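You operate a simulated robot arm through the tools that you are given. There is no shell and no other tool. Be economical: measure what you need, move in short steps, check, and stop when the job is done.

Carry out the task below with a simulated robot arm. There is one attempt and no reset: what you move stays moved.

## Task
Open the white drawer, take the paper pad on the base film deck top and put it away in the inside of the white drawer, then shut the drawer. Then put the pink flat capsule from the top of the sort bench in the yellow crate on the top of the vice bench. The order counts.

The check looks at the end state, three seconds after you hand in, the way a careful person would. Anything else that was tipped, shoved, dropped, spilled or broken makes it a failure.

## Robot
A 7-joint arm with a fingered hand on a trunk, on a base that drives. Base frame: it is fixed to the floor where the robot stands at the start and does not move with it; the origin is under the middle of the robot, x ahead of it, y to its left, z up; the surface under the hand at the start is at about z = 0.86. Lengths are in m, angles in rad, forces in N, time in s.
With the tool pointing down near the work surface it reaches from about 0.82 to 0.92 m from the robot's upright axis, wherever it stands. Its first joint turns from -2.496 to 2.496 rad. Places, roughly: flat capsule [-7.5, -1.25, 0.75]; inside of the white drawer [1.1, 0.3, 0.7]; paper pad [-3.5, -2, 0.75]; white drawer [1.1, 0.2, 0.7]; yellow crate [-7.25, -0.5, 1]. Payload 3 kg.
Tool frame: the origin (TCP) lies between the finger pads and is the grasp point; the fingertips stand 0.026 m ahead of it; z points along the fingers, y is the line along which they close. Largest opening 0.148 m; the body of the gripper starts 0.073 m behind the TCP. The gripper is a hand of 3 fingers: y runs from the thumb to the fingers, the wrist lies at [0, 0, -0.229] in the tool frame, and closing takes about 1.5 s.
Orientation is told as [roll, pitch, yaw] about the base's x, y, z axes, in that order, counted from this pose: with the fingers straight down and closing along the base's y, the tool's x points along the base's -x, its y along +y and its z along -z.

## Interface
- The arm moves only by the tool step_arm. Its argument "steps" is a list of rows, each a list of 7 numbers: the opening, from 0 (shut) to 1 (fully open), then the shift along the tool's x, y, z in units of 50 mm (1.0 is 50 mm), then the turn, a rotation vector about the tool's x, y, z in units of 4 degrees (1.0 is 4 degrees). In form: [[jaw, dx, dy, dz, rx, ry, rz], ...]. A call has 1 to 8 rows; each row shifts and turns the commanded pose from where the row before left it, along the tool's axes as they then stand. A call with a number of a shift or a turn outside -1 to 1 is refused whole. Each row takes 0.2 s and may step no farther than 0.05 m and 0.15 rad from the row before; otherwise, or with a gripper value out of range, the whole call is refused. A pose out of reach is approached as far as the arm can. The call stops where the force on the tool passes 40 N (or 10 N more than at its start, if that is more) or the arm is blocked; 0.2 s more then pass. The fingers move at their own pace (about 0.153 m/s each) and stop on an object; they squeeze with about 31 N. The grip force told is the motor's: it shows also when the fingers shut on nothing. Time passes only in rows, and 0.2 s behind the last, so rows that do not move let the fingers close. It gives the time, the measured TCP pose, the force on the tool (base axes), the opening and the grip force at its end, in the units of the frame above (readings bear some noise), with the torque about the TCP (base axes, N m) and any sound that the robot's microphone picked up.
- Cameras (640 x 400 px; columns grow to the right, rows downward): "scene" is now at [0.1615, 0.0258, 1.4693]; the picture's right is [0.27, -0.96, -0.00], its down [-0.60, -0.17, -0.78] and it looks along [0.75, 0.21, -0.62] (base axes); focal length 258 px, centre (320, 200). "wrist" rides on the gripper at [0.068, -0.039, -0.09] in the tool frame; the picture's right is [0.50, 0.87, 0.00], its down [-0.66, 0.38, -0.65] and it looks along [-0.57, 0.33, 0.76] (tool axes); focal length 222 px, centre (320, 200). There is no depth. A picture from a camera that has moved, and an enlarged one, comes with that camera's place and axes in the base frame and with its lens.
- grab_frame(camera): a new picture of that camera. No time passes.
- lift_body(by): slides the trunk up (or, below 0, down) by that many m; the arm and the scene camera ride with it, the base frame stays. It gives what a move gives, with no picture.
- roll_base(legs): drives the robot by 1 to 6 legs, each [ahead, left, turn to the left] in m, m and rad, along the robot's own axes; the way and the turn of a leg run together, so that a leg with both is an arc; at most 1.5 m and 3.142 rad a leg. The arm and the cameras ride along, it lands a little off, and it stops where it bumps. It gives what a move gives.
- grasp_type(shape): the hand has 3 fingers and takes this shape, open, in about a second: jaw (thumb against the fingers, like two jaws); tri (thumb and two fingers); tip (a fingertip pinch); poke (one finger out to press); point (the index stretched); flat (the hand flat); cup (the hand cupped); fist (a fist). The gripper value then closes the fingers along that shape, each until it touches; the sizes above hold for jaw. It gives what a move gives, with no picture.
- turn_head(pan, tilt): turns the head with the scene camera to pan (to the left, within 1.501 rad either way) and tilt (down, from -0.506 to 1.204), counted from straight ahead of the robot. It gives what a move gives.
- close_up(camera, box): a new picture of the part [left, top, right, bottom] of that camera's present view, enlarged. No time passes.
- finish_job(): hands the job in; it is judged then, once.

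Work in short steps. Places have to be worked out from the pictures, the camera data and where the tool is seen: move nearer, look again, correct. Check each grasp and each placing, and mend what went wrong. You have 165 turns and 120 pictures in all, those below and enlarged ones among them. Open the gripper and draw the arm clear of the work before you hand the job in, unless the task says otherwise; then end with one line.

The tools are called after "Emit:" as name(argument=value, ...) on one line, values as JSON. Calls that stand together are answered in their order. step_arm: Moves the arm, as the interface text tells. Its arguments: {"type":"object","properties":{"steps":{"type":"array"}},"required":["steps"]} The other tools are called the same way: lift_body (by) slides the trunk up or down; grasp_type (shape) gives the hand a shape; roll_base (legs) drives the base; turn_head (pan, tilt) turns the head that bears the scene camera; grab_frame (camera) takes a picture; close_up (camera, box) takes an enlarged picture of a part of a camera's view; finish_job () hands the job in.

At the start:

```text
t: 0.0
ee_pos: [0.9038, 0.0519, 1.0184]
tcp_rot: [0.002, 0.001, -0.001]
force: [-0.3, 0.0, 0.3]
moment: [-0.03, -0.03, -0.01]
opening: 0.1479
grip_force: 0.0
shape: jaw
trunk travel left (down, up): [-0.39, 0.5]
robot x, y, heading: [-0.0006, 0.0004, -0.004]
head pan, tilt: [0.276, 0.672]
```

scene: 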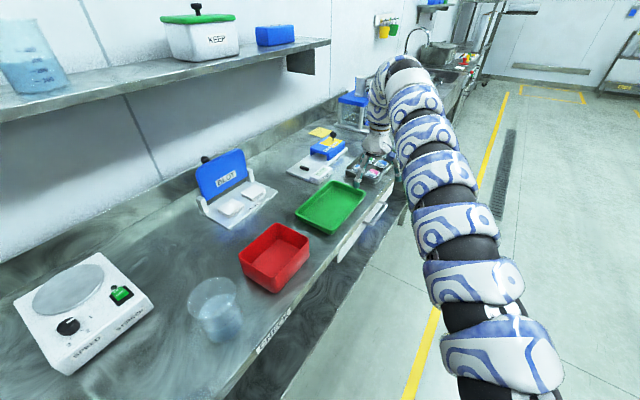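
wrist: 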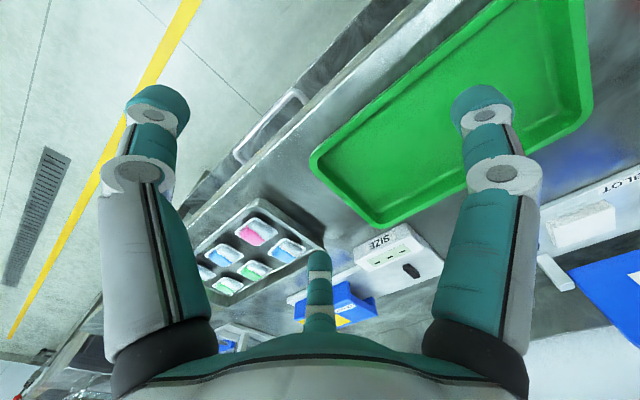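

The bench lies ahead-left; the drawer should be under its front edge near [1.1,0.2,0.7]. I look around with the head first.

Emit:
turn_head(pan=0.1, tilt=0.6)

Emit:
grab_frame(camera="scene")

Emit:
turn_head(pan=1.5, tilt=0.4)

Emit:
grab_frame(camera="scene")

Emit:
turn_head(pan=-1.5, tilt=0.3)

Emit:
grab_frame(camera="scene")

```text
t: 0.7
ee_pos: [0.9038, 0.0523, 1.0184]
tcp_rot: [0.001, 0.0, -0.001]
force: [0.0, -0.5, -0.6]
moment: [0.01, 0.0, 0.02]
opening: 0.1479
grip_force: 0.1
shape: jaw
trunk travel left (down, up): [-0.39, 0.5]
robot x, y, heading: [-0.0001, 0.0012, 0.001]
head pan, tilt: [0.099, 0.6]
```

```text
117 pictures are left
camera scene: at [0.1667, 0.0112, 1.4755], right [0.1, -0.99, 0.0], down [-0.56, -0.06, -0.82], along [0.82, 0.08, -0.57], focal length 258 px, centre (320, 200)
```

scene: 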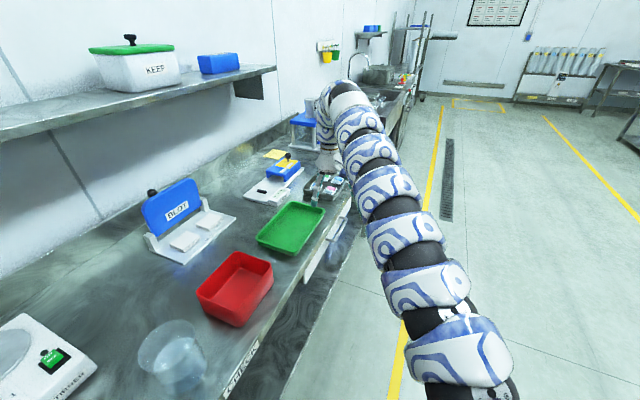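

```text
t: 2.2
ee_pos: [0.9024, 0.0521, 1.0191]
tcp_rot: [0.0, 0.0, -0.001]
force: [0.5, -0.2, 0.7]
moment: [-0.02, 0.01, 0.0]
opening: 0.1478
grip_force: 0.0
shape: jaw
trunk travel left (down, up): [-0.39, 0.5]
robot x, y, heading: [-0.0008, 0.0011, -0.0]
head pan, tilt: [1.499, 0.4]
```

```text
116 pictures are left
camera scene: at [0.0854, 0.0947, 1.4938], right [1.0, -0.07, 0.0], down [-0.03, -0.39, -0.92], along [0.07, 0.92, -0.39], focal length 258 px, centre (320, 200)
```

scene: 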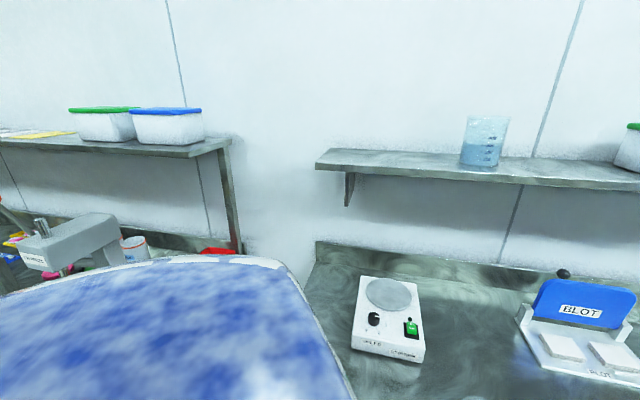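

```text
t: 4.8
ee_pos: [0.9036, 0.0518, 1.019]
tcp_rot: [-0.001, -0.001, 0.0]
force: [0.4, -0.5, 0.6]
moment: [0.01, -0.01, 0.02]
opening: 0.1479
grip_force: 0.0
shape: jaw
trunk travel left (down, up): [-0.39, 0.5]
robot x, y, heading: [-0.0019, -0.0029, -0.001]
head pan, tilt: [-1.499, 0.3]
```

```text
115 pictures are left
camera scene: at [0.0854, -0.0908, 1.503], right [-1.0, -0.07, 0.0], down [-0.02, 0.29, -0.96], along [0.07, -0.95, -0.3], focal length 258 px, centre (320, 200)
```

scene: 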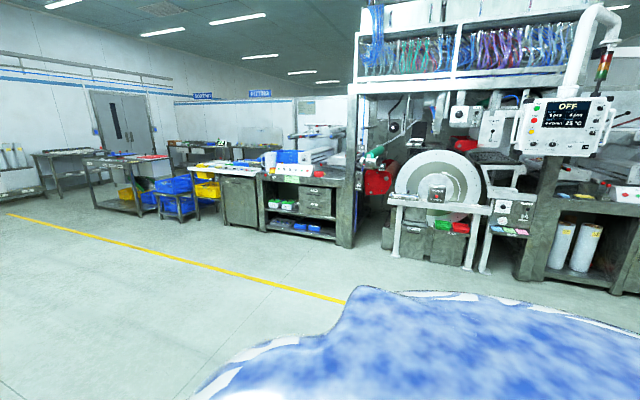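

The bench front runs obliquely (about -20°). I back away to the right to see its front face and the drawer.

Emit:
roll_base(legs=[[0, -0.7, 0]])

Emit:
turn_head(pan=0.7, tilt=0.6)

Emit:
grab_frame(camera="scene")

```text
t: 8.7
ee_pos: [0.9036, -0.6428, 1.0199]
tcp_rot: [0.0, -0.001, -0.001]
force: [0.3, -0.2, -0.7]
moment: [0.0, -0.02, 0.0]
opening: 0.148
grip_force: 0.0
shape: jaw
trunk travel left (down, up): [-0.39, 0.5]
robot x, y, heading: [-0.001, -0.6916, -0.001]
head pan, tilt: [-1.499, 0.3]
```

```text
t: 10.7
ee_pos: [0.9016, -0.6416, 1.0196]
tcp_rot: [0.0, -0.001, -0.001]
force: [-0.5, -0.3, -0.1]
moment: [-0.01, 0.0, -0.01]
opening: 0.148
grip_force: 0.1
shape: jaw
trunk travel left (down, up): [-0.39, 0.5]
robot x, y, heading: [-0.0004, -0.6922, -0.004]
head pan, tilt: [0.7, 0.6]
```

```text
114 pictures are left
camera scene: at [0.1459, -0.634, 1.4755], right [0.64, -0.77, 0.0], down [-0.43, -0.36, -0.83], along [0.63, 0.53, -0.56], focal length 258 px, centre (320, 200)
```

scene: 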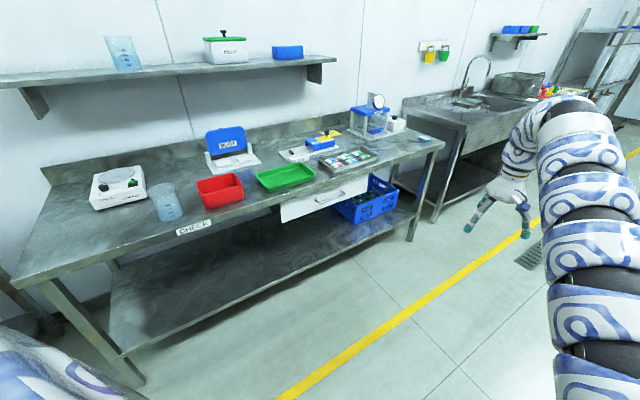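

The white drawer with a bar handle is visible below the front edge. I zoom in.

Emit:
close_up(camera="scene", box=[240, 130, 440, 255])

```text
3.20 times, centred on (340, 192) of scene
camera zoom: at [0.1459, -0.634, 1.4755], right [0.64, -0.77, 0.0], down [-0.43, -0.36, -0.83], along [0.63, 0.53, -0.56], focal length 826 px, centre (256, 224)
```

zoom: 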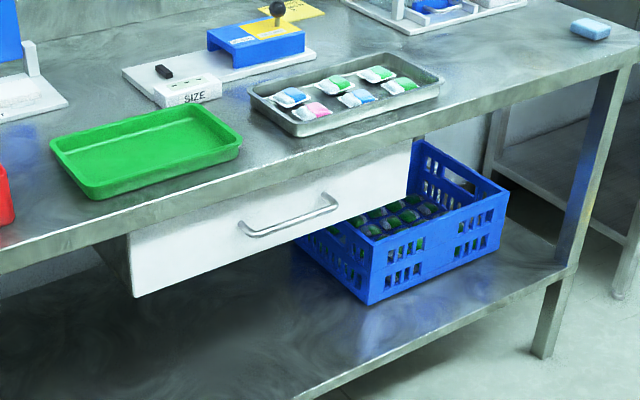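

Estimates: bench front direction ≈ -20°, handle bar centre ≈ (0.96,-0.01,0.78). I drive to stand square in front of it at about 1.3 m.

Emit:
roll_base(legs=[[0.51, -0.54, 0], [0, 0, 1.216]])

Emit:
turn_head(pan=0.0, tilt=0.5)

Emit:
grab_frame(camera="scene")

```text
t: 17.8
ee_pos: [0.7508, -0.3643, 1.0191]
tcp_rot: [-0.001, 0.001, 1.239]
force: [0.6, -0.1, -0.7]
moment: [-0.02, 0.02, -0.02]
opening: 0.1477
grip_force: 0.1
shape: jaw
trunk travel left (down, up): [-0.39, 0.5]
robot x, y, heading: [0.5065, -1.2335, 1.239]
head pan, tilt: [0.7, 0.6]
```

```text
t: 18.9
ee_pos: [0.7503, -0.3629, 1.019]
tcp_rot: [0.0, 0.0, 1.24]
force: [-0.3, 0.1, 0.4]
moment: [-0.02, 0.0, -0.02]
opening: 0.1478
grip_force: 0.1
shape: jaw
trunk travel left (down, up): [-0.39, 0.5]
robot x, y, heading: [0.5108, -1.2291, 1.241]
head pan, tilt: [0.0, 0.499]
```

```text
112 pictures are left
camera scene: at [0.5602, -1.0695, 1.4846], right [0.95, -0.32, 0.0], down [-0.16, -0.45, -0.88], along [0.28, 0.83, -0.48], focal length 258 px, centre (320, 200)
```

scene: 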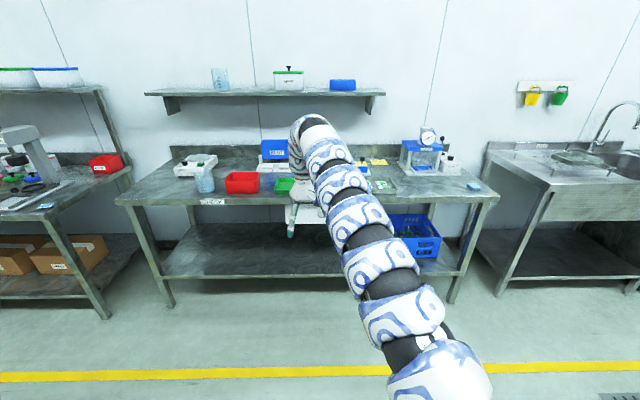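

The robot is square to the bench. I now turn the tool toward horizontal with closing axis vertical, in stages.

Emit:
step_arm(steps=[[1, 0, 0, 0, -1, -1, 1], [1, 0, 0, 0, -1, -1, 1], [1, 0, 0, 0, -1, -1, 1], [1, 0, 0, 0, -1, -1, 1], [1, 0, 0, 0, -1, -1, 1], [1, 0, 0, 0, -1, -1, 1], [1, 0, 0, 0, -1, -1, 1], [1, 0, 0, 0, -1, -1, 1]])

Emit:
step_arm(steps=[[1, 0, 0, 0, -1, -1, 1], [1, 0, 0, 0, -1, -1, 1], [1, 0, 0, 0, -1, -1, 1], [1, 0, 0, 0, -1, -1, 1], [1, 0, 0, 0, -1, -1, 1], [1, 0, 0, 0, -1, -1, 1], [1, 0, 0, 0, -1, -1, 1], [1, 0, 0, 0, -1, -1, 1]])

Emit:
step_arm(steps=[[1, 0, 0, 0, -1, -1, 1], [1, 0, 0, 0, -0.32, -0.32, 0.32], [1, 0, 0, 0, 0, 0, 0]])

Emit:
grab_frame(camera="scene")

Emit:
grab_frame(camera="wrist")

```text
t: 20.7
ee_pos: [0.7519, -0.3642, 1.0173]
tcp_rot: [0.718, -0.335, 0.521]
force: [1.3, -0.1, 0.3]
moment: [0.0, 0.05, -0.01]
opening: 0.1479
grip_force: 0.0
shape: jaw
trunk travel left (down, up): [-0.39, 0.5]
robot x, y, heading: [0.5072, -1.2286, 1.243]
head pan, tilt: [0.0, 0.499]
```

```text
t: 22.5
ee_pos: [0.7491, -0.3629, 1.0205]
tcp_rot: [1.475, -0.085, -0.234]
force: [-0.3, 0.1, 0.6]
moment: [0.0, -0.01, -0.03]
opening: 0.148
grip_force: 0.1
shape: jaw
trunk travel left (down, up): [-0.39, 0.5]
robot x, y, heading: [0.5068, -1.2324, 1.234]
head pan, tilt: [0.0, 0.499]
```

```text
t: 23.3
ee_pos: [0.7506, -0.3638, 1.0195]
tcp_rot: [1.571, 0.001, -0.331]
force: [1.1, -0.3, 0.5]
moment: [-0.02, -0.01, 0.04]
opening: 0.1479
grip_force: 0.1
shape: jaw
trunk travel left (down, up): [-0.39, 0.5]
robot x, y, heading: [0.5066, -1.2362, 1.243]
head pan, tilt: [0.0, 0.499]
```

```text
111 pictures are left
camera scene: at [0.5602, -1.0696, 1.4846], right [0.95, -0.33, 0.0], down [-0.16, -0.45, -0.88], along [0.29, 0.83, -0.48], focal length 258 px, centre (320, 200)
```

scene: 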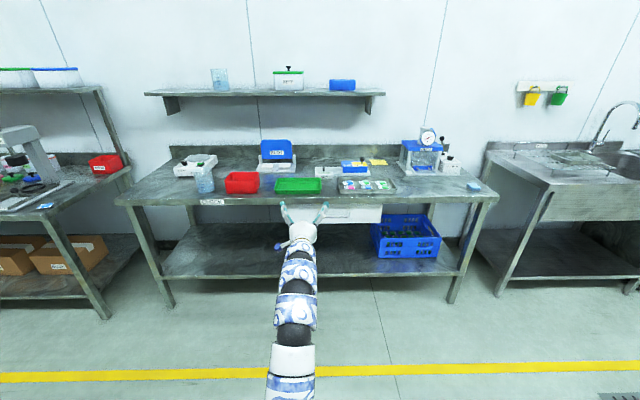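

```text
110 pictures are left
camera wrist: at [0.6572, -0.4272, 0.9804], right [-0.47, 0.16, 0.87], down [0.41, -0.83, 0.38], along [0.78, 0.53, 0.33], focal length 222 px, centre (320, 200)
```

wrist: 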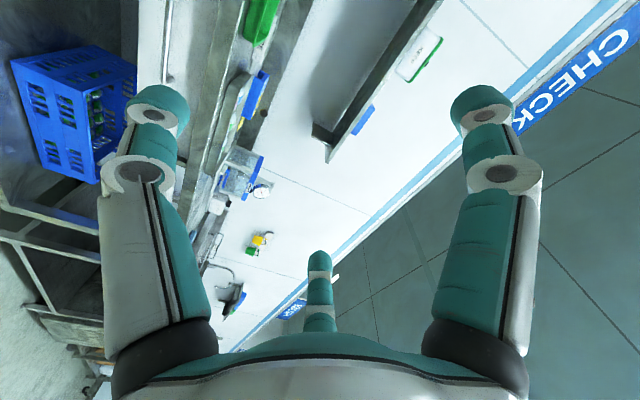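

Tool is horizontal with thumb below. I lower the trunk to bring it to the handle's height and half-close, then look.

Emit:
lift_body(by=-0.24)

Emit:
step_arm(steps=[[0.45, -0.9, 0, 0, 0, 0, 0], [0.45, -0.82, 0, 0, 0, 0, 0], [0.45, 0, 0, 0, 0, 0, 0], [0.45, 0, 0, 0, 0, 0, 0]])

Emit:
grab_frame(camera="wrist")

Emit:
close_up(camera="scene", box=[220, 100, 420, 225])

```text
t: 25.8
ee_pos: [0.7498, -0.3637, 0.7786]
tcp_rot: [1.568, -0.001, -0.33]
force: [-0.7, -0.2, -1.0]
moment: [0.02, 0.0, 0.0]
opening: 0.148
grip_force: 0.1
shape: jaw
trunk travel left (down, up): [-0.15, 0.74]
robot x, y, heading: [0.5066, -1.2333, 1.237]
head pan, tilt: [0.0, 0.499]
```

```text
t: 26.8
ee_pos: [0.834, -0.3907, 0.7799]
tcp_rot: [1.571, 0.001, -0.33]
force: [-0.4, 0.2, -0.7]
moment: [0.01, -0.01, 0.02]
opening: 0.0669
grip_force: 0.0
shape: jaw
trunk travel left (down, up): [-0.15, 0.74]
robot x, y, heading: [0.5066, -1.2326, 1.234]
head pan, tilt: [0.0, 0.499]
```

```text
109 pictures are left
camera wrist: at [0.7403, -0.4544, 0.7408], right [-0.47, 0.16, 0.87], down [0.41, -0.83, 0.38], along [0.78, 0.53, 0.33], focal length 222 px, centre (320, 200)
```

wrist: 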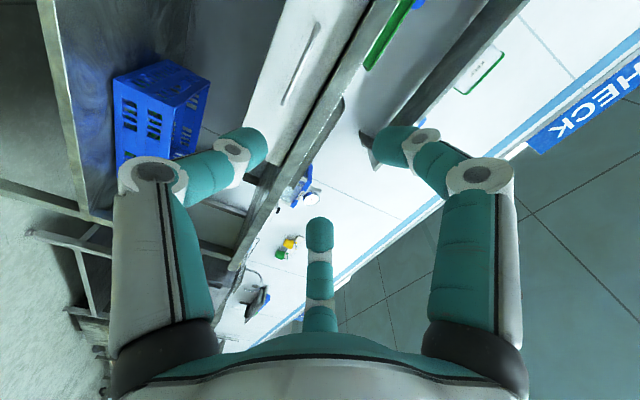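

```text
3.20 times, centred on (320, 162) of scene
camera zoom: at [0.5603, -1.0696, 1.2446], right [0.95, -0.32, 0.0], down [-0.16, -0.45, -0.88], along [0.29, 0.83, -0.48], focal length 826 px, centre (320, 320)
```

zoom: 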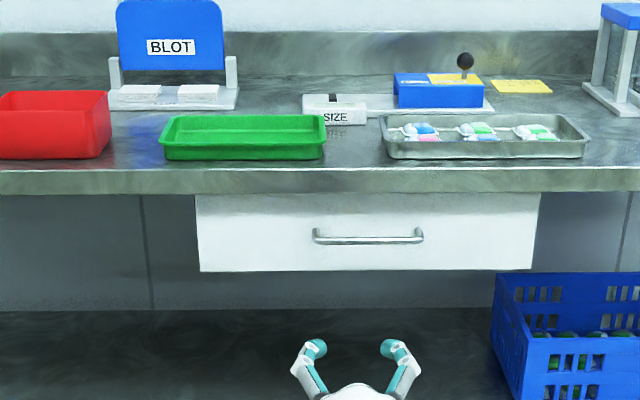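

Handle judged at ~1.30 m ahead, 0.07 right, z≈0.76. I shift the hand right/down a bit and drive 0.25 m nearer.

Emit:
step_arm(steps=[[0.45, -0.66, -0.4, 0, 0, 0, 0], [0.45, 0, 0, 0, 0, 0, 0]])

Emit:
roll_base(legs=[[0.25, 0, 0]])

Emit:
grab_frame(camera="wrist")

Emit:
close_up(camera="scene", box=[220, 130, 420, 255])

```text
t: 27.4
ee_pos: [0.8647, -0.4022, 0.7603]
tcp_rot: [1.571, -0.001, -0.33]
force: [0.5, -0.1, -0.2]
moment: [-0.01, -0.01, -0.02]
opening: 0.0671
grip_force: 0.1
shape: jaw
trunk travel left (down, up): [-0.15, 0.74]
robot x, y, heading: [0.5062, -1.2327, 1.242]
head pan, tilt: [0.0, 0.499]
```

```text
t: 29.2
ee_pos: [0.9456, -0.1643, 0.7604]
tcp_rot: [1.57, 0.0, -0.332]
force: [-0.8, 0.6, -0.4]
moment: [0.0, 0.0, -0.03]
opening: 0.0667
grip_force: 0.0
shape: jaw
trunk travel left (down, up): [-0.15, 0.74]
robot x, y, heading: [0.5899, -0.9937, 1.236]
head pan, tilt: [0.0, 0.499]
```

```text
107 pictures are left
camera wrist: at [0.8534, -0.2281, 0.7213], right [-0.47, 0.16, 0.87], down [0.41, -0.83, 0.38], along [0.78, 0.53, 0.33], focal length 222 px, centre (320, 200)
```

wrist: 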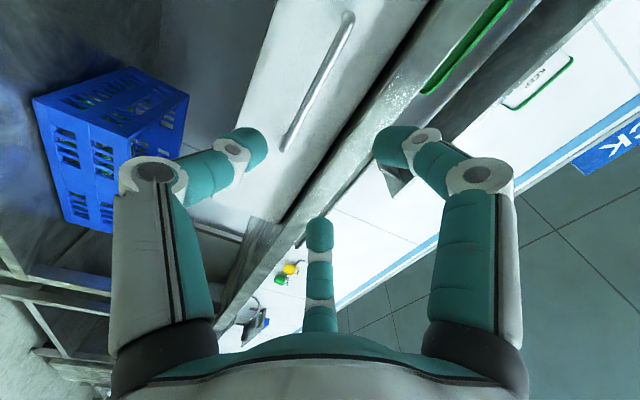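

```text
3.20 times, centred on (320, 192) of scene
camera zoom: at [0.642, -0.8314, 1.2446], right [0.95, -0.32, 0.0], down [-0.16, -0.45, -0.88], along [0.29, 0.83, -0.48], focal length 826 px, centre (320, 224)
```

zoom: 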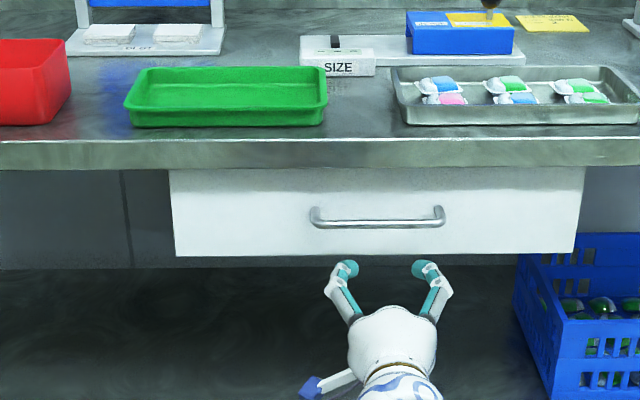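

Hand is aligned with the bar laterally and in height within about a cm; bar ~0.17 m ahead. I advance 0.12 m and check.

Emit:
step_arm(steps=[[0.45, 0, 0, 0.8, 0, 0, 0], [0.45, 0, 0, 0.8, 0, 0, 0], [0.45, 0, 0, 0.8, 0, 0, 0], [0.45, 0, 0, 0, 0, 0, 0]])

Emit:
grab_frame(camera="wrist")

Emit:
close_up(camera="scene", box=[270, 160, 390, 235])

```text
t: 30.2
ee_pos: [0.9847, -0.0531, 0.7582]
tcp_rot: [1.571, 0.0, -0.333]
force: [0.2, -0.2, -0.2]
moment: [0.01, -0.02, -0.03]
opening: 0.067
grip_force: 0.1
shape: jaw
trunk travel left (down, up): [-0.15, 0.74]
robot x, y, heading: [0.5876, -0.9983, 1.24]
head pan, tilt: [0.0, 0.499]
```

```text
105 pictures are left
camera wrist: at [0.8907, -0.1163, 0.7201], right [-0.47, 0.16, 0.87], down [0.41, -0.83, 0.38], along [0.78, 0.53, 0.33], focal length 222 px, centre (320, 200)
```

wrist: 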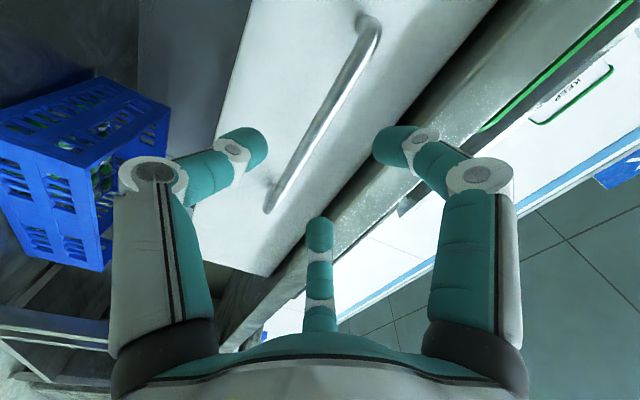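

```text
5.33 times, centred on (330, 198) of scene
camera zoom: at [0.6421, -0.8312, 1.2446], right [0.95, -0.32, 0.0], down [-0.16, -0.45, -0.88], along [0.29, 0.83, -0.48], focal length 1376 px, centre (267, 213)
```

zoom: 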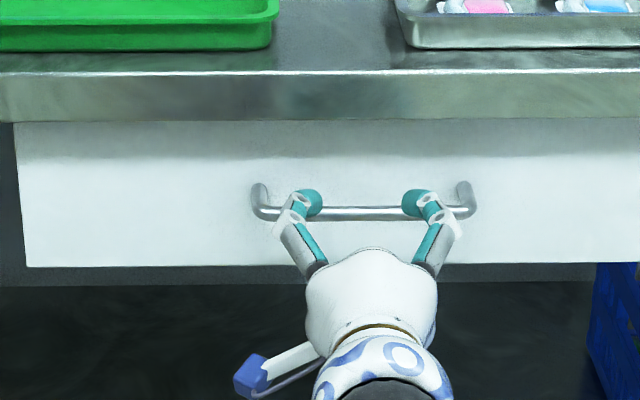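

The bar is visibly between thumb and upper fingers. I advance 0.055 m and close.

Emit:
step_arm(steps=[[0.45, 0, 0, 0.55, 0, 0, 0], [0.45, 0, 0, 0.55, 0, 0, 0], [0.45, 0, 0, 0, 0, 0, 0]])

Emit:
close_up(camera="wrist", box=[160, 0, 480, 300])

```text
t: 31.0
ee_pos: [1.0045, 0.0001, 0.7596]
tcp_rot: [1.571, 0.0, -0.331]
force: [0.6, -0.7, 0.7]
moment: [-0.01, 0.03, -0.03]
opening: 0.0669
grip_force: 0.0
shape: jaw
trunk travel left (down, up): [-0.15, 0.74]
robot x, y, heading: [0.5879, -0.997, 1.239]
head pan, tilt: [0.0, 0.499]
```

```text
1.33 times, centred on (320, 150) of wrist
camera zoom: at [0.9113, -0.064, 0.7199], right [-0.47, 0.16, 0.87], down [0.41, -0.83, 0.38], along [0.78, 0.53, 0.33], focal length 296 px, centre (320, 267)
```

zoom: 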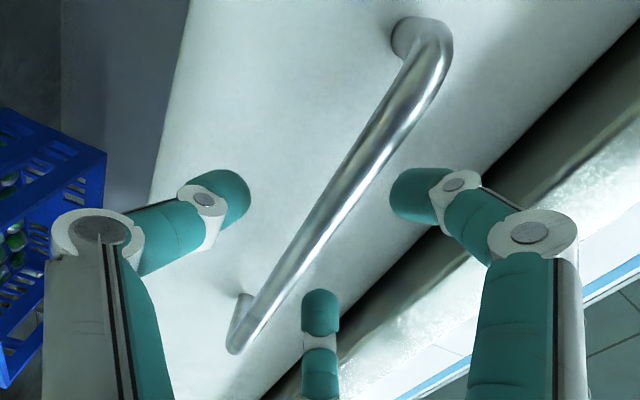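

The bar seems still about 2–3 cm ahead of the TCP. I advance 0.025 m and close the fingers.

Emit:
step_arm(steps=[[0.45, 0, 0, 0.25, 0, 0, 0], [0.45, 0, 0, 0.25, 0, 0, 0], [0.2, 0, 0, 0, 0, 0, 0], [0, 0, 0, 0, 0, 0, 0], [0, 0, 0, 0, 0, 0, 0], [0, 0, 0, 0, 0, 0, 0]])

Emit:
close_up(camera="wrist", box=[160, 0, 480, 300])

```text
t: 31.6
ee_pos: [1.0082, 0.0204, 0.7569]
tcp_rot: [1.569, 0.0, -0.328]
force: [-0.5, -0.1, 0.2]
moment: [0.02, 0.01, 0.0]
opening: 0.0176
grip_force: 20.8
shape: jaw
trunk travel left (down, up): [-0.15, 0.74]
robot x, y, heading: [0.5877, -0.9948, 1.241]
head pan, tilt: [0.0, 0.499]
stopped in row 2: the force on the tool passed its limit at 62 N (the readings are from after the stop); the commanded pose is now the measured one
```

```text
1.33 times, centred on (320, 150) of wrist
camera zoom: at [0.9153, -0.0447, 0.7182], right [-0.47, 0.16, 0.87], down [0.41, -0.83, 0.38], along [0.78, 0.53, 0.33], focal length 296 px, centre (320, 267)
```

zoom: 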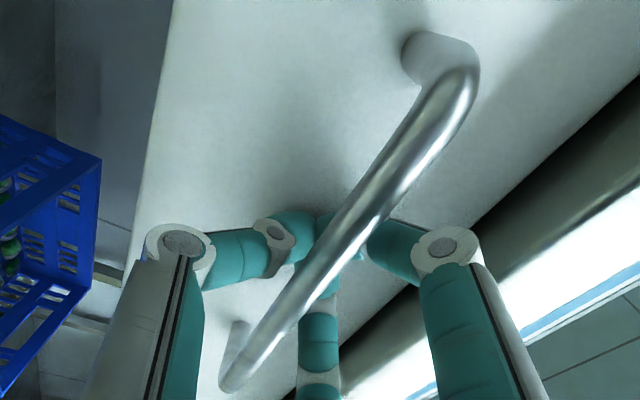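

Fingertips reached the drawer front and the fingers closed on the bar (17.6 mm). I pull back by driving the base 0.12 m and check.

Emit:
step_arm(steps=[[0, 0, 0, 0, 0, 0, 0], [0, 0, 0, 0, 0, 0, 0], [0, 0, 0, -0.4, 0, 0, 0], [0, 0, 0, -0.4, 0, 0, 0]])

Emit:
roll_base(legs=[[-0.1, 0, 0]])

Emit:
close_up(camera="scene", box=[220, 130, 420, 255])

```text
t: 32.6
ee_pos: [0.9956, -0.0178, 0.7575]
tcp_rot: [1.572, 0.0, -0.331]
force: [0.9, 0.3, 0.6]
moment: [0.0, -0.01, 0.0]
opening: 0.0106
grip_force: 31.1
shape: jaw
trunk travel left (down, up): [-0.15, 0.74]
robot x, y, heading: [0.5877, -0.9911, 1.242]
head pan, tilt: [0.0, 0.499]
```

```text
t: 33.7
ee_pos: [0.9626, -0.1114, 0.7594]
tcp_rot: [1.572, 0.001, -0.328]
force: [0.0, -0.6, -0.1]
moment: [0.01, 0.01, -0.02]
opening: 0.0103
grip_force: 30.6
shape: jaw
trunk travel left (down, up): [-0.15, 0.74]
robot x, y, heading: [0.556, -1.0912, 1.238]
head pan, tilt: [0.0, 0.499]
```

```text
3.20 times, centred on (320, 192) of scene
camera zoom: at [0.6097, -0.9254, 1.2447], right [0.95, -0.32, 0.0], down [-0.16, -0.45, -0.88], along [0.28, 0.83, -0.48], focal length 826 px, centre (320, 224)
```

zoom: 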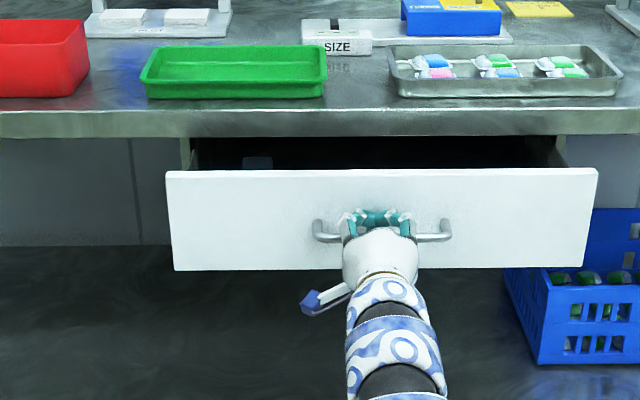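

The drawer slides. I pull another 0.12 m.

Emit:
roll_base(legs=[[-0.12, 0, 0]])

Emit:
close_up(camera="scene", box=[220, 130, 420, 255])

```text
t: 35.0
ee_pos: [0.9243, -0.2255, 0.7598]
tcp_rot: [1.572, -0.001, -0.328]
force: [0.0, 1.4, -1.4]
moment: [0.01, -0.04, -0.03]
opening: 0.0098
grip_force: 31.5
shape: jaw
trunk travel left (down, up): [-0.15, 0.74]
robot x, y, heading: [0.5153, -1.2002, 1.239]
head pan, tilt: [0.0, 0.499]
```

```text
3.20 times, centred on (320, 192) of scene
camera zoom: at [0.5706, -1.0392, 1.2447], right [0.95, -0.32, 0.0], down [-0.16, -0.45, -0.88], along [0.28, 0.83, -0.48], focal length 826 px, centre (320, 224)
```

zoom: 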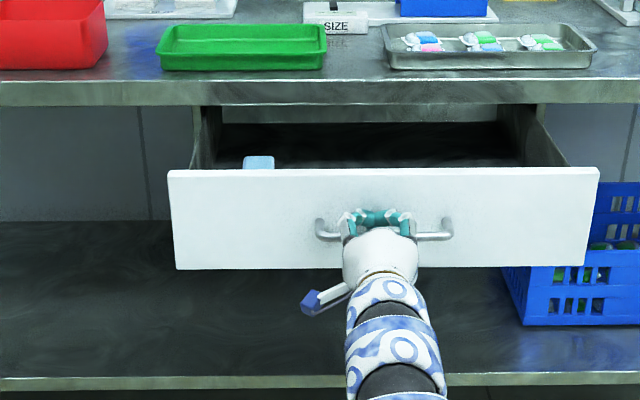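

About 0.24 m open; one more small pull of 0.06 m for clearance.

Emit:
roll_base(legs=[[-0.06, 0, 0]])

Emit:
close_up(camera="scene", box=[220, 130, 420, 255])

```text
t: 35.9
ee_pos: [0.9035, -0.2809, 0.7591]
tcp_rot: [1.572, 0.0, -0.327]
force: [1.0, 0.6, -1.3]
moment: [0.02, 0.02, -0.01]
opening: 0.0103
grip_force: 31.1
shape: jaw
trunk travel left (down, up): [-0.15, 0.74]
robot x, y, heading: [0.4975, -1.2622, 1.243]
head pan, tilt: [0.0, 0.499]
```

```text
3.20 times, centred on (320, 192) of scene
camera zoom: at [0.5511, -1.0956, 1.2446], right [0.95, -0.32, 0.0], down [-0.15, -0.45, -0.88], along [0.28, 0.83, -0.48], focal length 826 px, centre (320, 224)
```

zoom: 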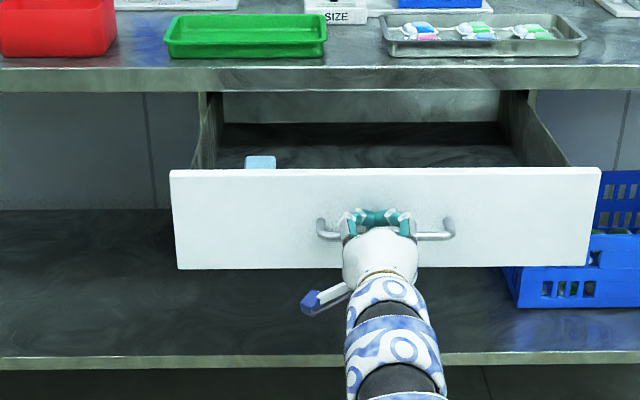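

Drawer is ~0.3 m open with the bar at about (0.90,-0.28,0.757). I open the fingers and withdraw.

Emit:
step_arm(steps=[[0.45, 0, 0, 0, 0, 0, 0], [0.45, 0, 0, 0, 0, 0, 0], [0.45, 0, 0, 0, 0, 0, 0], [0.45, 0, 0, -0.8, 0, 0, 0], [0.45, 0, 0, -0.8, 0, 0, 0], [0.45, 0, 0, -0.5, 0, 0, 0]])

Emit:
roll_base(legs=[[-0.25, 0, 0]])

Emit:
close_up(camera="scene", box=[220, 100, 420, 225])

```text
t: 37.3
ee_pos: [0.8695, -0.3808, 0.7621]
tcp_rot: [1.573, 0.0, -0.326]
force: [-0.3, -0.3, 0.1]
moment: [-0.01, 0.0, 0.03]
opening: 0.0661
grip_force: 0.0
shape: jaw
trunk travel left (down, up): [-0.15, 0.74]
robot x, y, heading: [0.4992, -1.2606, 1.239]
head pan, tilt: [0.0, 0.499]
```

```text
t: 39.1
ee_pos: [0.7908, -0.6182, 0.7611]
tcp_rot: [1.574, 0.0, -0.33]
force: [-0.3, 0.9, -0.2]
moment: [-0.01, 0.0, 0.02]
opening: 0.0662
grip_force: 0.0
shape: jaw
trunk travel left (down, up): [-0.15, 0.74]
robot x, y, heading: [0.416, -1.4971, 1.237]
head pan, tilt: [0.0, 0.499]
```

```text
3.20 times, centred on (320, 162) of scene
camera zoom: at [0.4701, -1.333, 1.2446], right [0.95, -0.33, 0.0], down [-0.16, -0.45, -0.88], along [0.29, 0.83, -0.48], focal length 826 px, centre (320, 320)
```

zoom: 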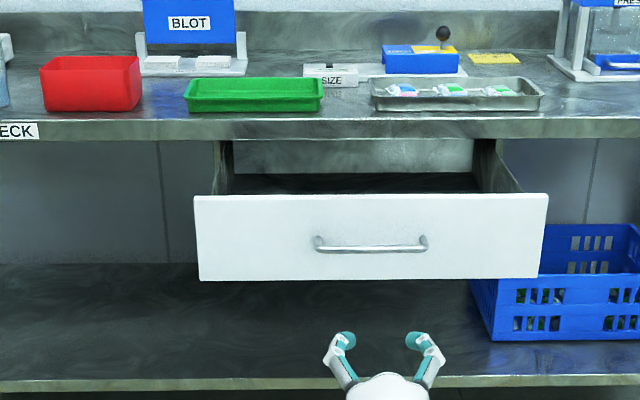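

Drawer stays open, nothing else moved. I lift the trunk and return the tool to pointing down.

Emit:
lift_body(by=0.24)

Emit:
step_arm(steps=[[1, 0, 0, 0, 1, 1, -1], [1, 0, 0, 0, 1, 1, -1], [1, 0, 0, 0, 1, 1, -1], [1, 0, 0, 0, 1, 1, -1], [1, 0, 0, 0, 1, 1, -1], [1, 0, 0, 0, 1, 1, -1], [1, 0, 0, 0, 1, 1, -1], [1, 0, 0, 0, 1, 1, -1]])

Emit:
step_arm(steps=[[1, 0, 0, 0, 1, 1, -1], [1, 0, 0, 0, 1, 1, -1], [1, 0, 0, 0, 1, 1, -1], [1, 0, 0, 0, 1, 1, -1], [1, 0, 0, 0, 1, 1, -1], [1, 0, 0, 0, 1, 1, -1], [1, 0, 0, 0, 1, 1, -1], [1, 0, 0, 0, 1, 1, -1]])

Emit:
step_arm(steps=[[1, 0, 0, 0, 1, 1, -1], [1, 0, 0, 0, 0.32, 0.32, -0.32], [1, 0, 0, 0, 0, 0, 0]])

Emit:
turn_head(pan=1.4, tilt=0.3)

Emit:
grab_frame(camera="scene")

```text
t: 41.6
ee_pos: [0.7919, -0.6191, 1.0024]
tcp_rot: [1.575, 0.0, -0.329]
force: [-0.4, -0.5, 0.7]
moment: [0.02, -0.02, 0.03]
opening: 0.0665
grip_force: 0.1
shape: jaw
trunk travel left (down, up): [-0.39, 0.5]
robot x, y, heading: [0.4129, -1.496, 1.24]
head pan, tilt: [0.0, 0.499]
```

```text
t: 43.4
ee_pos: [0.7917, -0.619, 1.0005]
tcp_rot: [0.855, -0.338, 0.386]
force: [-0.7, 0.0, -0.4]
moment: [0.02, -0.04, 0.01]
opening: 0.148
grip_force: 0.2
shape: jaw
trunk travel left (down, up): [-0.39, 0.5]
robot x, y, heading: [0.4175, -1.4961, 1.24]
head pan, tilt: [0.0, 0.499]
```

```text
t: 45.2
ee_pos: [0.7888, -0.6179, 1.0015]
tcp_rot: [0.095, -0.09, 1.146]
force: [0.2, 0.8, -0.3]
moment: [-0.02, 0.0, -0.01]
opening: 0.148
grip_force: 0.0
shape: jaw
trunk travel left (down, up): [-0.39, 0.5]
robot x, y, heading: [0.4151, -1.4963, 1.241]
head pan, tilt: [0.0, 0.499]
```

```text
t: 46.0
ee_pos: [0.8049, -0.6421, 0.9911]
tcp_rot: [0.0, -0.002, 1.242]
force: [-0.4, 1.1, -0.5]
moment: [0.02, 0.02, -0.01]
opening: 0.1481
grip_force: 0.0
shape: jaw
out of reach, approached as far as the arm can: row 1
trunk travel left (down, up): [-0.39, 0.5]
robot x, y, heading: [0.4152, -1.4973, 1.236]
head pan, tilt: [0.0, 0.499]
```

```text
t: 47.6
ee_pos: [0.8029, -0.6409, 0.991]
tcp_rot: [-0.002, -0.001, 1.241]
force: [-0.2, 0.5, 1.6]
moment: [0.02, -0.05, 0.01]
opening: 0.1483
grip_force: 0.0
shape: jaw
trunk travel left (down, up): [-0.39, 0.5]
robot x, y, heading: [0.414, -1.4966, 1.24]
head pan, tilt: [1.4, 0.3]
```

```text
97 pictures are left
camera scene: at [0.3587, -1.3739, 1.503], right [0.48, 0.88, 0.0], down [0.26, -0.14, -0.96], along [-0.84, 0.46, -0.3], focal length 258 px, centre (320, 200)
```

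scene: 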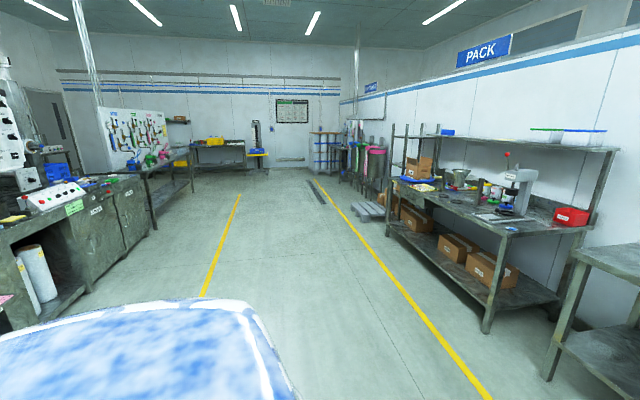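

The aisle runs along heading ≈2.81; the pad is on the left row further on. I turn left 1.57 and drive 3 m along the free aisle, then look left.

Emit:
roll_base(legs=[[0, 0, 1.57], [1.5, 0, 0], [1.4, 0, 0]])

Emit:
turn_head(pan=1.1, tilt=0.4)

Emit:
grab_frame(camera="scene")

```text
t: 65.3
ee_pos: [-3.1951, -0.2763, 0.9915]
tcp_rot: [0.0, -0.003, 2.851]
force: [-0.7, 0.6, -0.4]
moment: [-0.02, 0.0, 0.0]
opening: 0.1478
grip_force: 0.1
shape: jaw
trunk travel left (down, up): [-0.39, 0.5]
robot x, y, heading: [-2.3219, -0.6278, 2.849]
head pan, tilt: [1.4, 0.3]
```

```text
t: 66.1
ee_pos: [-3.1938, -0.2747, 0.9914]
tcp_rot: [-0.001, -0.001, 2.853]
force: [-0.2, 0.0, 0.3]
moment: [0.0, -0.03, 0.0]
opening: 0.1482
grip_force: 0.2
shape: jaw
trunk travel left (down, up): [-0.39, 0.5]
robot x, y, heading: [-2.3261, -0.6285, 2.846]
head pan, tilt: [1.1, 0.4]
```

```text
96 pictures are left
camera scene: at [-2.4649, -0.6709, 1.4938], right [-0.72, 0.69, 0.0], down [0.27, 0.28, -0.92], along [-0.64, -0.67, -0.39], focal length 258 px, centre (320, 200)
```

scene: 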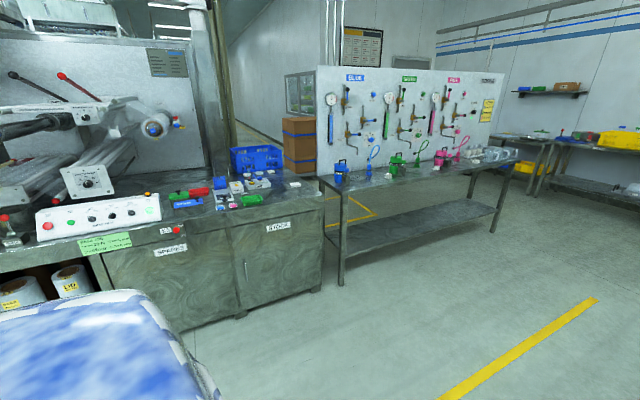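

The deck at about (-3.5,-2) with small items appears around px (240,185). Zoom in.

Emit:
close_up(camera="scene", box=[150, 130, 310, 230])

```text
4.00 times, centred on (230, 180) of scene
camera zoom: at [-2.4649, -0.6709, 1.4938], right [-0.72, 0.69, 0.0], down [0.27, 0.28, -0.92], along [-0.64, -0.67, -0.39], focal length 1032 px, centre (680, 280)
```

zoom: 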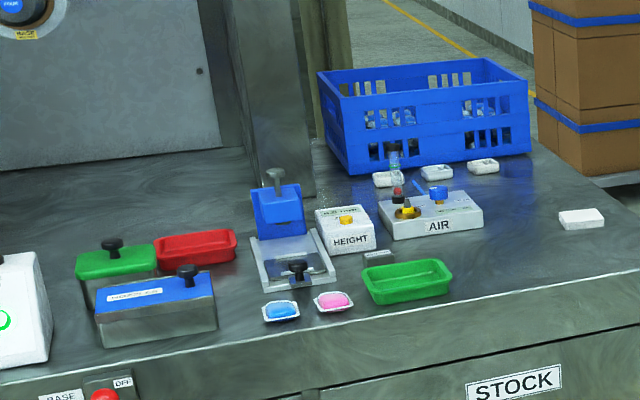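

The white block near (-3.57,-2.10) is the likely paper pad. I raise the trunk a bit, face the deck and approach partway.

Emit:
lift_body(by=0.12)

Emit:
roll_base(legs=[[0, 0, 1.533], [0.5, -0.698, 0]])

Emit:
turn_head(pan=0.0, tilt=0.6)

Emit:
grab_frame(camera="scene")

Emit:
grab_frame(camera="wrist")

```text
t: 67.6
ee_pos: [-3.1936, -0.2756, 1.1103]
tcp_rot: [0.001, -0.001, 2.853]
force: [0.8, -0.3, 0.0]
moment: [-0.03, 0.02, 0.03]
opening: 0.1479
grip_force: 0.1
shape: jaw
trunk travel left (down, up): [-0.51, 0.38]
robot x, y, heading: [-2.3234, -0.6277, 2.85]
head pan, tilt: [1.1, 0.4]
```

```text
t: 75.9
ee_pos: [-3.5151, -1.7355, 1.1111]
tcp_rot: [0.0, -0.002, -1.896]
force: [0.6, -0.4, 0.5]
moment: [0.02, 0.02, 0.02]
opening: 0.148
grip_force: 0.1
shape: jaw
trunk travel left (down, up): [-0.51, 0.38]
robot x, y, heading: [-3.1287, -0.874, -1.904]
head pan, tilt: [1.1, 0.4]
```

```text
t: 77.2
ee_pos: [-3.5156, -1.7365, 1.1127]
tcp_rot: [-0.001, -0.002, -1.895]
force: [0.6, -0.5, 1.3]
moment: [0.02, 0.03, 0.04]
opening: 0.148
grip_force: 0.1
shape: jaw
trunk travel left (down, up): [-0.51, 0.38]
robot x, y, heading: [-3.1316, -0.8769, -1.898]
head pan, tilt: [0.0, 0.6]
```

```text
94 pictures are left
camera scene: at [-3.1854, -1.035, 1.5955], right [-0.95, 0.32, 0.0], down [0.18, 0.53, -0.83], along [-0.27, -0.78, -0.56], focal length 258 px, centre (320, 200)
```

scene: 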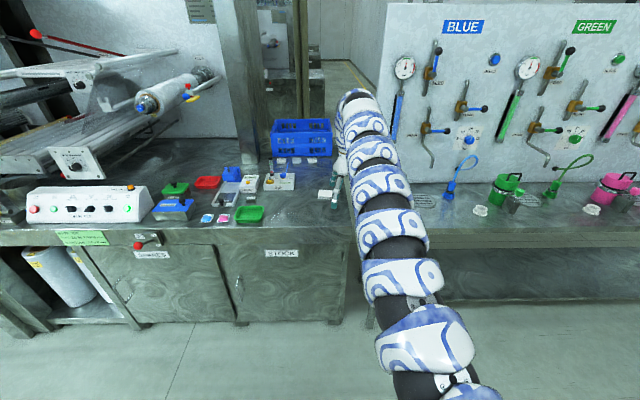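

```text
93 pictures are left
camera wrist: at [-3.5305, -1.6595, 1.2013], right [0.98, 0.2, 0.0], down [0.15, -0.74, 0.66], along [0.13, -0.64, -0.76], focal length 222 px, centre (320, 200)
```

wrist: 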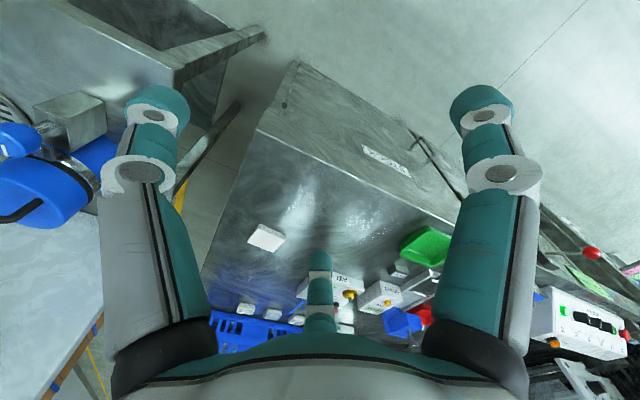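

Pad located at ≈(-3.57,-2.08). I zoom in to see it and its orientation.

Emit:
close_up(camera="wrist", box=[200, 200, 360, 300])

Emit:
close_up(camera="scene", box=[240, 100, 400, 200])

```text
4.00 times, centred on (280, 250) of wrist
camera zoom: at [-3.5305, -1.6595, 1.2013], right [0.98, 0.2, 0.0], down [0.15, -0.74, 0.66], along [0.13, -0.64, -0.76], focal length 888 px, centre (480, 0)
```

zoom: 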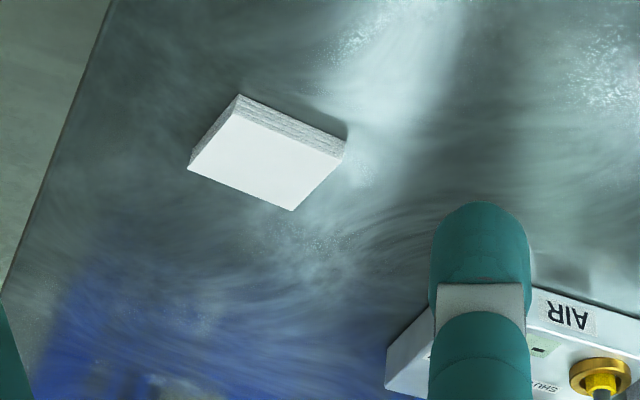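

```text
4.00 times, centred on (320, 150) of scene
camera zoom: at [-3.1854, -1.035, 1.5955], right [-0.95, 0.32, 0.0], down [0.18, 0.53, -0.83], along [-0.27, -0.78, -0.56], focal length 1032 px, centre (320, 400)
```

zoom: 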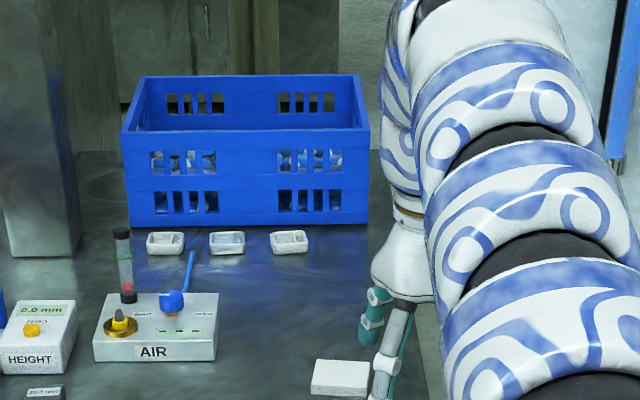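

It is the paper pad (~65 mm square, rotated ≈8° from the robot's axes). I drive in so it lies at reach ≈0.88.

Emit:
roll_base(legs=[[0.39, 0.055, 0]])

Emit:
grab_frame(camera="wrist")

```text
t: 79.7
ee_pos: [-3.5807, -2.1234, 1.1099]
tcp_rot: [0.002, -0.003, -1.89]
force: [-0.6, -0.4, -0.3]
moment: [-0.03, 0.01, 0.0]
opening: 0.1481
grip_force: 0.0
shape: jaw
trunk travel left (down, up): [-0.51, 0.38]
robot x, y, heading: [-3.1984, -1.2599, -1.89]
head pan, tilt: [0.0, 0.6]
```

```text
90 pictures are left
camera wrist: at [-3.5963, -2.0472, 1.2009], right [0.98, 0.2, 0.0], down [0.15, -0.74, 0.66], along [0.13, -0.64, -0.76], focal length 222 px, centre (320, 200)
```

wrist: 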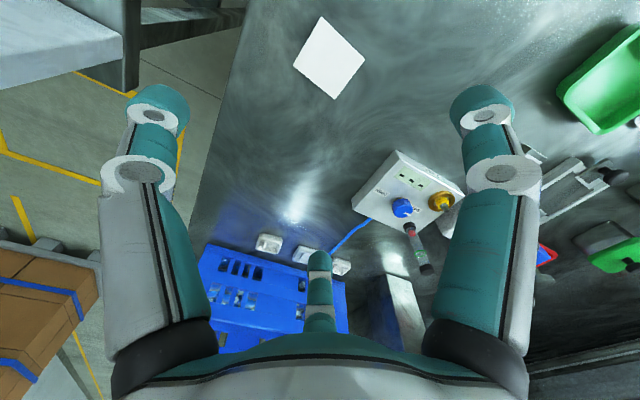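

Pad centre ≈(-3.576,-2.093), sides rotated ≈-9° from tool. I centre, turn the tool 9°, and lower the trunk 0.12.

Emit:
step_arm(steps=[[1, 0.6, -0.1, 0, 0, 0, 1], [1, 0, 0, 0, 0, 0, 1], [1, 0, 0, 0, 0, 0, 0.3], [1, 0, 0, 0, 0, 0, 0]])

Emit:
lift_body(by=-0.14)

Emit:
grab_frame(camera="wrist")

Emit:
close_up(camera="scene", box=[260, 130, 420, 230])

```text
t: 80.7
ee_pos: [-3.5744, -2.0936, 1.1105]
tcp_rot: [0.002, -0.002, -2.051]
force: [0.8, 0.4, 0.6]
moment: [0.03, -0.04, 0.01]
opening: 0.1481
grip_force: 0.0
shape: jaw
trunk travel left (down, up): [-0.51, 0.38]
robot x, y, heading: [-3.2003, -1.2633, -1.888]
head pan, tilt: [0.0, 0.6]
```

```text
t: 82.3
ee_pos: [-3.5754, -2.093, 0.9714]
tcp_rot: [0.0, -0.004, -2.051]
force: [0.5, 0.0, -0.4]
moment: [0.02, 0.0, 0.0]
opening: 0.1479
grip_force: 0.0
shape: jaw
trunk travel left (down, up): [-0.37, 0.52]
robot x, y, heading: [-3.2029, -1.2625, -1.891]
head pan, tilt: [0.0, 0.6]
```

```text
89 pictures are left
camera wrist: at [-3.5785, -2.0154, 1.0611], right [1.0, 0.04, 0.0], down [0.03, -0.75, 0.66], along [0.03, -0.66, -0.76], focal length 222 px, centre (320, 200)
```

wrist: 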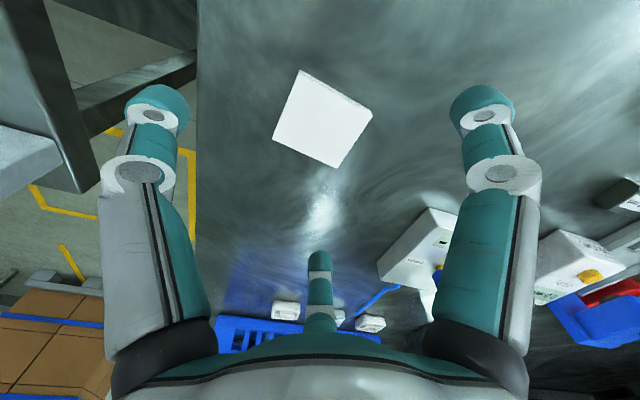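

```text
4.00 times, centred on (340, 180) of scene
camera zoom: at [-3.2558, -1.4196, 1.4556], right [-0.95, 0.32, 0.0], down [0.18, 0.54, -0.83], along [-0.26, -0.78, -0.56], focal length 1032 px, centre (240, 280)
```

zoom: 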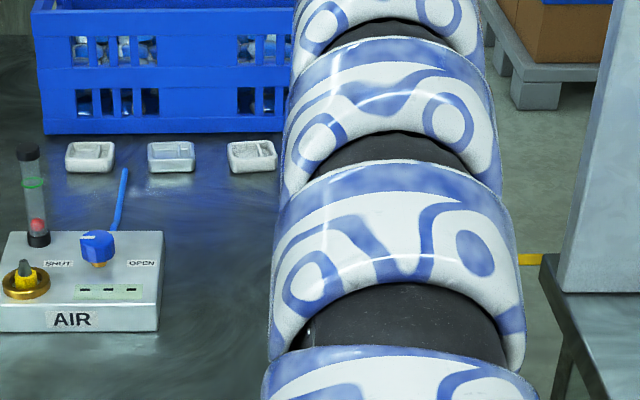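

TCP is centred over the pad and aligned. I lower the trunk 0.07, then feel down with the arm.

Emit:
lift_body(by=-0.07)

Emit:
grab_frame(camera="wrist")

```text
t: 83.4
ee_pos: [-3.5745, -2.0929, 0.9005]
tcp_rot: [0.001, -0.002, -2.052]
force: [-0.4, 0.5, 0.0]
moment: [0.01, 0.02, 0.03]
opening: 0.1479
grip_force: 0.2
shape: jaw
trunk travel left (down, up): [-0.3, 0.59]
robot x, y, heading: [-3.201, -1.266, -1.894]
head pan, tilt: [0.0, 0.6]
```

```text
87 pictures are left
camera wrist: at [-3.5784, -2.0153, 0.9911], right [1.0, 0.04, 0.0], down [0.03, -0.75, 0.66], along [0.03, -0.66, -0.75], focal length 222 px, centre (320, 200)
```

wrist: 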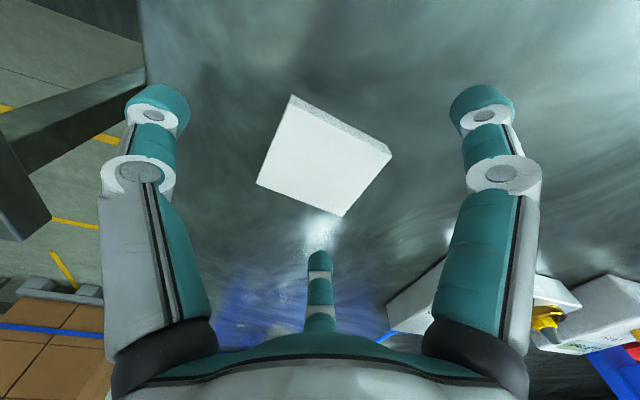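

I feel my way down with 1 cm arm steps.

Emit:
step_arm(steps=[[1, 0, 0, 0.2, 0, 0, 0], [1, 0, 0, 0.2, 0, 0, 0]])

Emit:
grab_frame(camera="wrist")

```text
t: 84.0
ee_pos: [-3.5759, -2.0932, 0.88]
tcp_rot: [0.0, -0.005, -2.051]
force: [-0.2, -0.2, 0.1]
moment: [0.04, -0.05, 0.0]
opening: 0.1479
grip_force: 0.0
shape: jaw
trunk travel left (down, up): [-0.3, 0.59]
robot x, y, heading: [-3.1994, -1.2621, -1.893]
head pan, tilt: [0.0, 0.6]
```

```text
86 pictures are left
camera wrist: at [-3.5792, -2.0152, 0.9712], right [1.0, 0.04, 0.0], down [0.03, -0.75, 0.66], along [0.03, -0.66, -0.75], focal length 222 px, centre (320, 200)
```

wrist: 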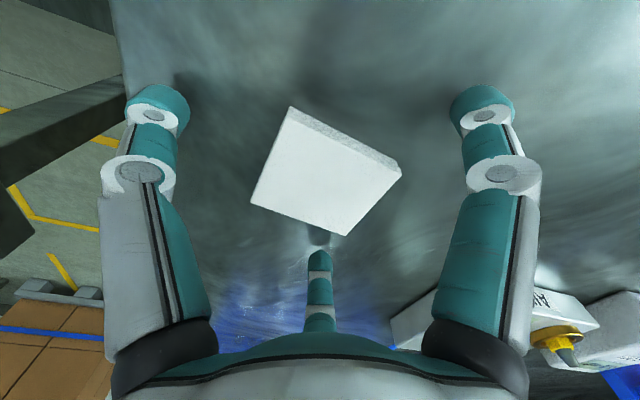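

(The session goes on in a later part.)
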